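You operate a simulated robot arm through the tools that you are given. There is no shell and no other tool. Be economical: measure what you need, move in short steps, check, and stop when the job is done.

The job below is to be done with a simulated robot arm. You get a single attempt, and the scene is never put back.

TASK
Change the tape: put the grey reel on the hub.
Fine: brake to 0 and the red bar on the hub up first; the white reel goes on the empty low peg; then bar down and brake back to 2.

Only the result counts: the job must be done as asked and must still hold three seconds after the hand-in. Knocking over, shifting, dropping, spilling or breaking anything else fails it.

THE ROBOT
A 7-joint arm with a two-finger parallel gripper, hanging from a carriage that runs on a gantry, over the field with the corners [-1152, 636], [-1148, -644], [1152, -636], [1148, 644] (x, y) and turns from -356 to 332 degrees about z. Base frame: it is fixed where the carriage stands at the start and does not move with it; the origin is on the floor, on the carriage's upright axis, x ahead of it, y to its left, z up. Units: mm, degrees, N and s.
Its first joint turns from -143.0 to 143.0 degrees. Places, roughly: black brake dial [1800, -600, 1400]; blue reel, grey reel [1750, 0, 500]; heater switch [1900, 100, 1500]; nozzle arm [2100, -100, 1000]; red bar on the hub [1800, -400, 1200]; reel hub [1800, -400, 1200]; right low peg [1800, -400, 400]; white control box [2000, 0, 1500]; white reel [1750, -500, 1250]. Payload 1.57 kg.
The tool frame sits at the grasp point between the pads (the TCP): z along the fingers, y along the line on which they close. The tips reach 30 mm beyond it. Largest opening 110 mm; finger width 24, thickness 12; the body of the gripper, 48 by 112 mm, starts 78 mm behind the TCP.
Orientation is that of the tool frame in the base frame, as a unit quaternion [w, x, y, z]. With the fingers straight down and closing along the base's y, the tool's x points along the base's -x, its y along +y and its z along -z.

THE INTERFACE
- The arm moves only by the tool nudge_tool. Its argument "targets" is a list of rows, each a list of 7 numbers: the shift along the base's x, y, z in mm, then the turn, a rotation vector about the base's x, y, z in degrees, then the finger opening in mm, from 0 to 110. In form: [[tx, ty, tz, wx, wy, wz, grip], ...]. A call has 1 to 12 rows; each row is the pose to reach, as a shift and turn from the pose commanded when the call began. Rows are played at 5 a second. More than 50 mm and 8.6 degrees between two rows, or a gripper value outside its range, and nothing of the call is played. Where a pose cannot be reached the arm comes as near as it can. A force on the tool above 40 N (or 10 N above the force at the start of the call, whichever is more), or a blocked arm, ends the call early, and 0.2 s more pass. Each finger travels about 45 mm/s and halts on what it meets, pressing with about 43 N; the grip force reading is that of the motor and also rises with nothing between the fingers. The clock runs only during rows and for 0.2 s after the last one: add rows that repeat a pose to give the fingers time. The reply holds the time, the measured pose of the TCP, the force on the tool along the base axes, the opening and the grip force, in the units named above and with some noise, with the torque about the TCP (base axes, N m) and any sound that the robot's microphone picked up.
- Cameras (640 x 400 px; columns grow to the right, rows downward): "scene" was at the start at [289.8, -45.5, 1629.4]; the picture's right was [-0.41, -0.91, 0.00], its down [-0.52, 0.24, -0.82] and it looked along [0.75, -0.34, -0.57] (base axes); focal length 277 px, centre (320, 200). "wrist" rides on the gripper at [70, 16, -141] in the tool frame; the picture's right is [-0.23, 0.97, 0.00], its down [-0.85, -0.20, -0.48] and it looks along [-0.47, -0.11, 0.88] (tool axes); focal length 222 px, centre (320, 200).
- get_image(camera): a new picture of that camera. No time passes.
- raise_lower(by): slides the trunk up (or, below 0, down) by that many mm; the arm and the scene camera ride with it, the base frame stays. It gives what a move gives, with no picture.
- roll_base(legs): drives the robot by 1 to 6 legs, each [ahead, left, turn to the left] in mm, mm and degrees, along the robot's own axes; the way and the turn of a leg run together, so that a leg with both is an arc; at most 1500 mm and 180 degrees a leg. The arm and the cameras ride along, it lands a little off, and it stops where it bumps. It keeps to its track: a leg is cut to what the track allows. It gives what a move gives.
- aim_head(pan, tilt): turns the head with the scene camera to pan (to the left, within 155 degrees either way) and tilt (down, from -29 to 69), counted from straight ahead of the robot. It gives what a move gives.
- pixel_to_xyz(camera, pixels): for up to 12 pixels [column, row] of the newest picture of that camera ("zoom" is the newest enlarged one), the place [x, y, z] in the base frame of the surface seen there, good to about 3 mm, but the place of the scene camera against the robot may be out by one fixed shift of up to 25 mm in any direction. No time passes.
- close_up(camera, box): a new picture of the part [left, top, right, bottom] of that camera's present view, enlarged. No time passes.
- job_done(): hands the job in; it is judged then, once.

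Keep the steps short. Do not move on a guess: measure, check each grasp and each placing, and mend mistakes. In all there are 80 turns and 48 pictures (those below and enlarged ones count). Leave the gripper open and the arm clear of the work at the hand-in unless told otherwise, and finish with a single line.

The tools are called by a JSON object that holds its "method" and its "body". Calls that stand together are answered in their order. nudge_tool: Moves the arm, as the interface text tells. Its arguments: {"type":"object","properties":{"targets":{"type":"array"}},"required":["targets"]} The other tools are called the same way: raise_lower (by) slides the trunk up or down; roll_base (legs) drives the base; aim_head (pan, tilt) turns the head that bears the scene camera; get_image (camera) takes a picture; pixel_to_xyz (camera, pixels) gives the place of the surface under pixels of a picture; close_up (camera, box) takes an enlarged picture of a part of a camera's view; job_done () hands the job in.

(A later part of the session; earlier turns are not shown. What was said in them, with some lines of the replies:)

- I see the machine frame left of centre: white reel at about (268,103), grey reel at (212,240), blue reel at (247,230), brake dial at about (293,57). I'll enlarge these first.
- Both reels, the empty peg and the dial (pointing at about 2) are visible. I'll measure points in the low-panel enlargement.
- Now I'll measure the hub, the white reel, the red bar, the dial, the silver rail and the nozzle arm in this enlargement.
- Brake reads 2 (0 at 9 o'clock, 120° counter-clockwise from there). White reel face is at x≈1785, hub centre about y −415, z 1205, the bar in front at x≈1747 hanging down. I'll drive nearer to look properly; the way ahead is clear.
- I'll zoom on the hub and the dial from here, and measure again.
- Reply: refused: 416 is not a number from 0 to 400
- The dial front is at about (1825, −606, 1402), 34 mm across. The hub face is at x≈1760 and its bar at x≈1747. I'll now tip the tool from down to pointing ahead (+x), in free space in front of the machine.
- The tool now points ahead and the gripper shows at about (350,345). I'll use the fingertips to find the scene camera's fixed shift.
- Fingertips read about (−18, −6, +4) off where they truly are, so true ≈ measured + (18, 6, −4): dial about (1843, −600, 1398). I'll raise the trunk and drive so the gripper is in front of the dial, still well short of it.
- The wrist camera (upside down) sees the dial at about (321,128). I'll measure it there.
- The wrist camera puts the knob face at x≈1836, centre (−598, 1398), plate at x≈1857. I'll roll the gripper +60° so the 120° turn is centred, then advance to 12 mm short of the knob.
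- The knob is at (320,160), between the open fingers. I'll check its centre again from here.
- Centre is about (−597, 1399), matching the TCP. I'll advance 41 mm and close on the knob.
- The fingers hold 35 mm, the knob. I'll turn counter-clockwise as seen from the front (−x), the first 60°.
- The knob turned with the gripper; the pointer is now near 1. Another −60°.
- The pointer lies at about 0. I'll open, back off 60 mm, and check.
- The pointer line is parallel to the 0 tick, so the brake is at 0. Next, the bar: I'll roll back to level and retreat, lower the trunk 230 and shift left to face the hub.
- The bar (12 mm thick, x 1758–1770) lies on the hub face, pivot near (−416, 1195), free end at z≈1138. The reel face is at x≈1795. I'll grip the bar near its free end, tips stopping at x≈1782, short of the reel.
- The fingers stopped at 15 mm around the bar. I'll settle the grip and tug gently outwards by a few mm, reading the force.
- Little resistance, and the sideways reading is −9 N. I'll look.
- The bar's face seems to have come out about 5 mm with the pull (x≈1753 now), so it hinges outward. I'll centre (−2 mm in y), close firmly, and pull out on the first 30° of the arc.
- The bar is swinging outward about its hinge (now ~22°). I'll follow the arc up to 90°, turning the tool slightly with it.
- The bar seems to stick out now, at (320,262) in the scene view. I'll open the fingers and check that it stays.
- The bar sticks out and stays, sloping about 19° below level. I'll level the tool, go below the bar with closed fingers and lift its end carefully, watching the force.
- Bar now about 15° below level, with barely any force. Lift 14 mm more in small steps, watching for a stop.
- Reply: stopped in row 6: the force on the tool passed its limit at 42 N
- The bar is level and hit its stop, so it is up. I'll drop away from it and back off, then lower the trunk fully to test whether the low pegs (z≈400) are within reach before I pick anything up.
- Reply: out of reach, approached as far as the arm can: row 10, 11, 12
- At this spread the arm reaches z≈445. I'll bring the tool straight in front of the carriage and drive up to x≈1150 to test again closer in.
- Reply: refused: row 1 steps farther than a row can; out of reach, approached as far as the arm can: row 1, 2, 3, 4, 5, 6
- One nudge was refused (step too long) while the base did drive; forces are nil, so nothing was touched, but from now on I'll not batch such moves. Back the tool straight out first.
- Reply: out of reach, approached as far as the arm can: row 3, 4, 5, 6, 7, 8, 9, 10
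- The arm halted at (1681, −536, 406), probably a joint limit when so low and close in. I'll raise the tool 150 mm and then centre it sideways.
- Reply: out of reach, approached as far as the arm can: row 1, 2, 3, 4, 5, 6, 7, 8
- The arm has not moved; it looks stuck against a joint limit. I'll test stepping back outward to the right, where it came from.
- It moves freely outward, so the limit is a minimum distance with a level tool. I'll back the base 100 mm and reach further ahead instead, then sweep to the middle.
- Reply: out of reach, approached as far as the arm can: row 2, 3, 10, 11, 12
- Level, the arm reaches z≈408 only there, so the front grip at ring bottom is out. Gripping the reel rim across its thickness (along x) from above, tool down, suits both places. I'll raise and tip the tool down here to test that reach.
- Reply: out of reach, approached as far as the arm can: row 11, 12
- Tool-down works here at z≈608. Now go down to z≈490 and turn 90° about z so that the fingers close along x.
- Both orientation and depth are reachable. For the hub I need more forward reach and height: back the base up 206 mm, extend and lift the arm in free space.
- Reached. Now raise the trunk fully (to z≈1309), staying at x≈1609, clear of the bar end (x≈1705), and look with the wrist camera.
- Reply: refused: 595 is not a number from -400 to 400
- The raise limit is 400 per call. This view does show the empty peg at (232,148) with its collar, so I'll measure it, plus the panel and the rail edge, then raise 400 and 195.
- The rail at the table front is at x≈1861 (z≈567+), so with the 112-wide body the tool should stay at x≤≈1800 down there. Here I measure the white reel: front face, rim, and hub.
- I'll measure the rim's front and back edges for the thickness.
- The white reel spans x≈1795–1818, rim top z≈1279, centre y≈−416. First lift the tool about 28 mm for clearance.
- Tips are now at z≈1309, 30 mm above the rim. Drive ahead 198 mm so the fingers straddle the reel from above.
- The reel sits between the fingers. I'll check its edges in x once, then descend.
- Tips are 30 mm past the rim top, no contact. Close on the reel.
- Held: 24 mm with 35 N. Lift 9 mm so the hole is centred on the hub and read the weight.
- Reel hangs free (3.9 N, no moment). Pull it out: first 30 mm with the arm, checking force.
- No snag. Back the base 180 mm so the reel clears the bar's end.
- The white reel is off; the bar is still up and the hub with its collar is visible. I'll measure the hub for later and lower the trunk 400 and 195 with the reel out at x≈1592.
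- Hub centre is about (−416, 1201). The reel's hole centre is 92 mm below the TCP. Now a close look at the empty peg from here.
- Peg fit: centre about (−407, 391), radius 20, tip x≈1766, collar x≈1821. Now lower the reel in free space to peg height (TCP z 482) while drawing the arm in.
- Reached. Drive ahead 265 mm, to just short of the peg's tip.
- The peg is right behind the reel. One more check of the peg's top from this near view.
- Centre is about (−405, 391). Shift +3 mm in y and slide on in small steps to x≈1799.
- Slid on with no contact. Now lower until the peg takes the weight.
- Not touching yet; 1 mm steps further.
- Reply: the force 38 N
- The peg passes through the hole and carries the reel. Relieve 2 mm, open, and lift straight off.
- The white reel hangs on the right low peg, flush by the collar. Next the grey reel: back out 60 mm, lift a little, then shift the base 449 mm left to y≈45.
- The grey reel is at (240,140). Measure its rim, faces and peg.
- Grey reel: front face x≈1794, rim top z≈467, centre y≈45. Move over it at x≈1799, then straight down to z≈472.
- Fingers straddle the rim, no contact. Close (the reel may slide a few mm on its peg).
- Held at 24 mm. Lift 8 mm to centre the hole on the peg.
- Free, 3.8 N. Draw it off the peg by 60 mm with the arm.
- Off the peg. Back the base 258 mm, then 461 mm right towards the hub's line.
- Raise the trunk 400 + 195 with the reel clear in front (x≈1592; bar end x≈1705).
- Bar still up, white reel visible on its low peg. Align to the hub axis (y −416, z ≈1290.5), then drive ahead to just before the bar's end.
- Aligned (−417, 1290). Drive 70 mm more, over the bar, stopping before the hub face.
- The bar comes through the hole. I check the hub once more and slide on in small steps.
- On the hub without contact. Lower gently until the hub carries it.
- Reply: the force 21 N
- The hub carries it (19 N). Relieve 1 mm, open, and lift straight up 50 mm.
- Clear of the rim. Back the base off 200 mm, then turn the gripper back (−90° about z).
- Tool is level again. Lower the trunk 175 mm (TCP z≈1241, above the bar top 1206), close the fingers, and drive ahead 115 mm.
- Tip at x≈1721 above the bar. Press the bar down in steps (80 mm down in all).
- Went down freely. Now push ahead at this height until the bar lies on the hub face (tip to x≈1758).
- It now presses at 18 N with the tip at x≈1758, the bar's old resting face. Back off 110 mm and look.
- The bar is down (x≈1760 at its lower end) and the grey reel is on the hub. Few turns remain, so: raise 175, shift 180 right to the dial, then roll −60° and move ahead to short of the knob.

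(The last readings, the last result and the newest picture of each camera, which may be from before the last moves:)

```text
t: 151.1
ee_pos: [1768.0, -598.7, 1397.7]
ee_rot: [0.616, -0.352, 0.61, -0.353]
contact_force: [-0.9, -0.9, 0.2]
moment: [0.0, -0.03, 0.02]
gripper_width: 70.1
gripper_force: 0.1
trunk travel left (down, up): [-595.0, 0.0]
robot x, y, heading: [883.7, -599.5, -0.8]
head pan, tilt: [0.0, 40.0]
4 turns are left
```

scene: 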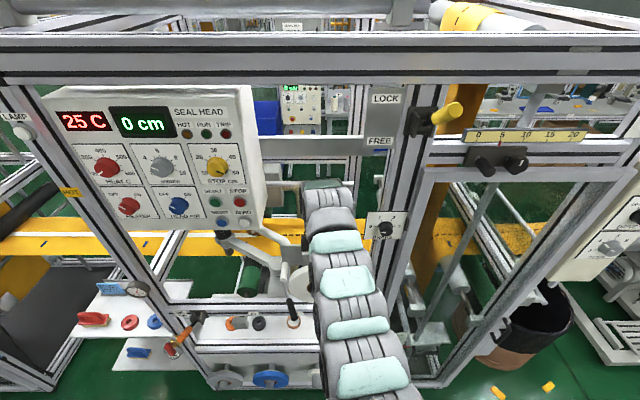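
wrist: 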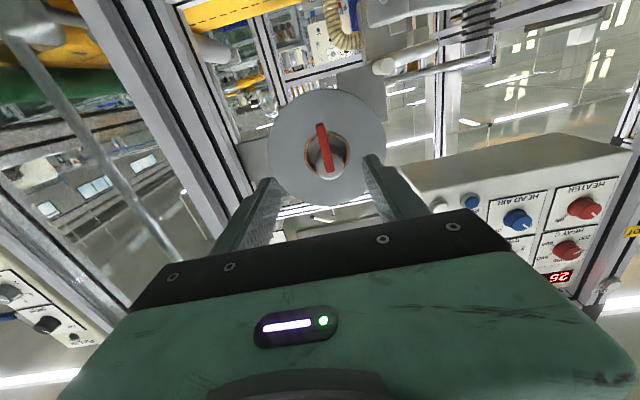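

In place (y −598.7, z 1397.7, knob ahead). Advance and grip the knob, turn clockwise +120° back to 2 in two calls, release, back off and look.

{"method": "nudge_tool", "body": {"targets": [[20, 1, 1.5, 0, 0, 0, 70], [40, 1, 1.5, 0, 0, 0, 70], [56, 1, 1.5, 0, 0, 0, 70], [56, 1, 1.5, 0, 0, 0, 50], [56, 1, 1.5, 0, 0, 0, 30], [56, 1, 1.5, 0, 0, 0, 25], [56, 1, 1.5, 0, 0, 0, 25], [56, 1, 1.5, 0, 0, 0, 25]]}}

{"method": "nudge_tool", "body": {"targets": [[0, 0, 0, 8, 0, 0, 25], [0, 0, 0, 16, 0, 0, 25], [0, 0, 0, 24, 0, 0, 25], [0, 0, 0, 32, 0, 0, 25], [0, 0, 0, 40, 0, 0, 25], [0, 0, 0, 48, 0, 0, 25], [0, 0, 0, 56, 0, 0, 25], [0, 0, 0, 60, 0, 0, 25]]}}

{"method": "nudge_tool", "body": {"targets": [[0, 0, 0, 8, 0, 0, 25], [0, 0, 0, 16, 0, 0, 25], [0, 0, 0, 24, 0, 0, 25], [0, 0, 0, 32, 0, 0, 25], [0, 0, 0, 40, 0, 0, 25], [0, 0, 0, 48, 0, 0, 25], [0, 0, 0, 56, 0, 0, 25], [0, 0, 0, 60, 0, 0, 25], [0, 0, 0, 60, 0, 0, 25]]}}

{"method": "nudge_tool", "body": {"targets": [[0, 0, 0, 0, 0, 0, 60], [0, 0, 0, 0, 0, 0, 70], [0, 0, 0, 0, 0, 0, 70], [-40, 0, 0, 0, 0, 0, 70], [-80, 0, 0, 0, 0, 0, 70], [-80, 0, 0, 0, 0, 0, 70]]}}

{"method": "close_up", "body": {"camera": "wrist", "box": [240, 70, 400, 190]}}

```text
t: 152.9
ee_pos: [1821.8, -598.5, 1398.6]
ee_rot: [0.617, -0.351, 0.61, -0.353]
contact_force: [-6.1, -3.3, 7.9]
moment: [-0.02, -0.29, -0.19]
gripper_width: 34.7
gripper_force: 38.9
trunk travel left (down, up): [-595.0, 0.0]
robot x, y, heading: [885.9, -597.9, -0.4]
head pan, tilt: [0.0, 40.0]
```

```text
t: 154.7
ee_pos: [1823.9, -597.5, 1399.0]
ee_rot: [0.709, 0.004, 0.705, 0.001]
contact_force: [-18.1, 0.4, 11.2]
moment: [-0.01, -0.95, 0.16]
gripper_width: 34.9
gripper_force: 41.9
trunk travel left (down, up): [-595.0, 0.0]
robot x, y, heading: [884.6, -599.3, -0.4]
head pan, tilt: [0.0, 40.0]
```

```text
t: 156.7
ee_pos: [1823.4, -596.7, 1399.8]
ee_rot: [0.612, 0.359, 0.61, 0.352]
contact_force: [-21.1, 4.9, 18.1]
moment: [0.0, -0.38, 0.44]
gripper_width: 34.7
gripper_force: 41.9
trunk travel left (down, up): [-595.0, 0.0]
robot x, y, heading: [887.8, -600.8, -0.6]
head pan, tilt: [0.0, 40.0]
```

```text
t: 158.1
ee_pos: [1743.2, -599.2, 1397.2]
ee_rot: [0.612, 0.357, 0.611, 0.353]
contact_force: [-0.2, -0.3, 0.0]
moment: [-0.01, -0.01, -0.02]
gripper_width: 70.1
gripper_force: 0.0
trunk travel left (down, up): [-595.0, 0.0]
robot x, y, heading: [886.3, -602.9, -0.4]
head pan, tilt: [0.0, 40.0]
```

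```text
3.33 times, centred on (320, 130) of wrist
3 turns are left
```

zoom: 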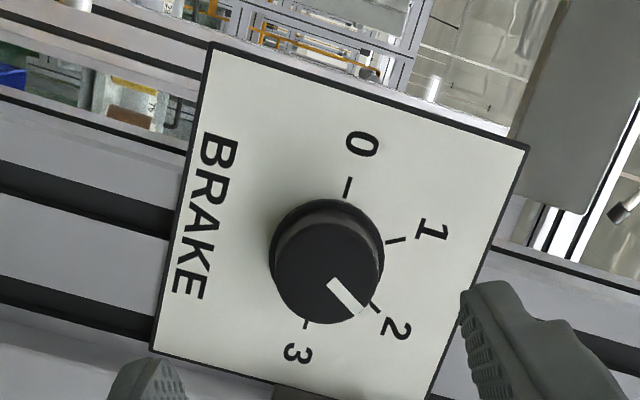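

The brake reads 2. Back the base away 150 mm and take one last overall look.

{"method": "roll_base", "body": {"legs": [[-150, 0, 0]]}}

{"method": "aim_head", "body": {"pan": 20, "tilt": 45}}

{"method": "get_image", "body": {"camera": "scene"}}

```text
t: 159.4
ee_pos: [1595.4, -598.5, 1398.4]
ee_rot: [0.613, 0.358, 0.61, 0.352]
contact_force: [0.2, 0.2, 0.8]
moment: [0.0, -0.02, -0.01]
gripper_width: 70.1
gripper_force: 0.2
trunk travel left (down, up): [-595.0, 0.0]
robot x, y, heading: [734.5, -597.3, -0.6]
head pan, tilt: [0.0, 40.0]
```

```text
t: 160.3
ee_pos: [1595.2, -598.6, 1399.1]
ee_rot: [0.612, 0.358, 0.61, 0.353]
contact_force: [0.0, 0.3, -0.3]
moment: [0.01, -0.01, 0.01]
gripper_width: 70.1
gripper_force: 0.1
trunk travel left (down, up): [-595.0, 0.0]
robot x, y, heading: [740.1, -596.0, -0.2]
head pan, tilt: [20.0, 45.0]
```

```text
2 pictures are left
2 turns are left
```

scene: 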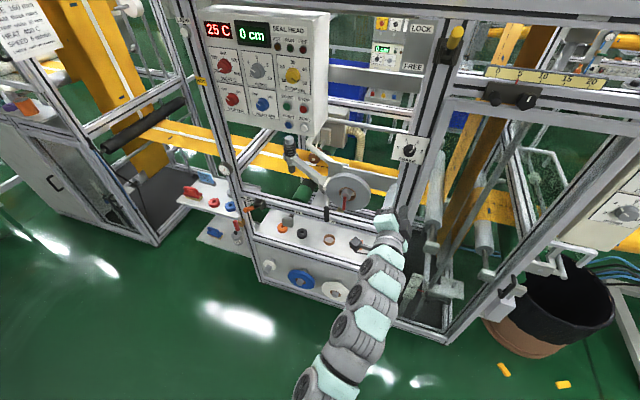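

The grey reel is on the hub with the bar down, the white reel is on the right low peg, the blue reel is where it was, and the arm is clear. Handing in.

{"method": "job_done", "body": {}}

```text
The job is handed in.
```

The grey reel is on the hub with the red bar down and the brake back at 2, and the white reel is on the right low peg.
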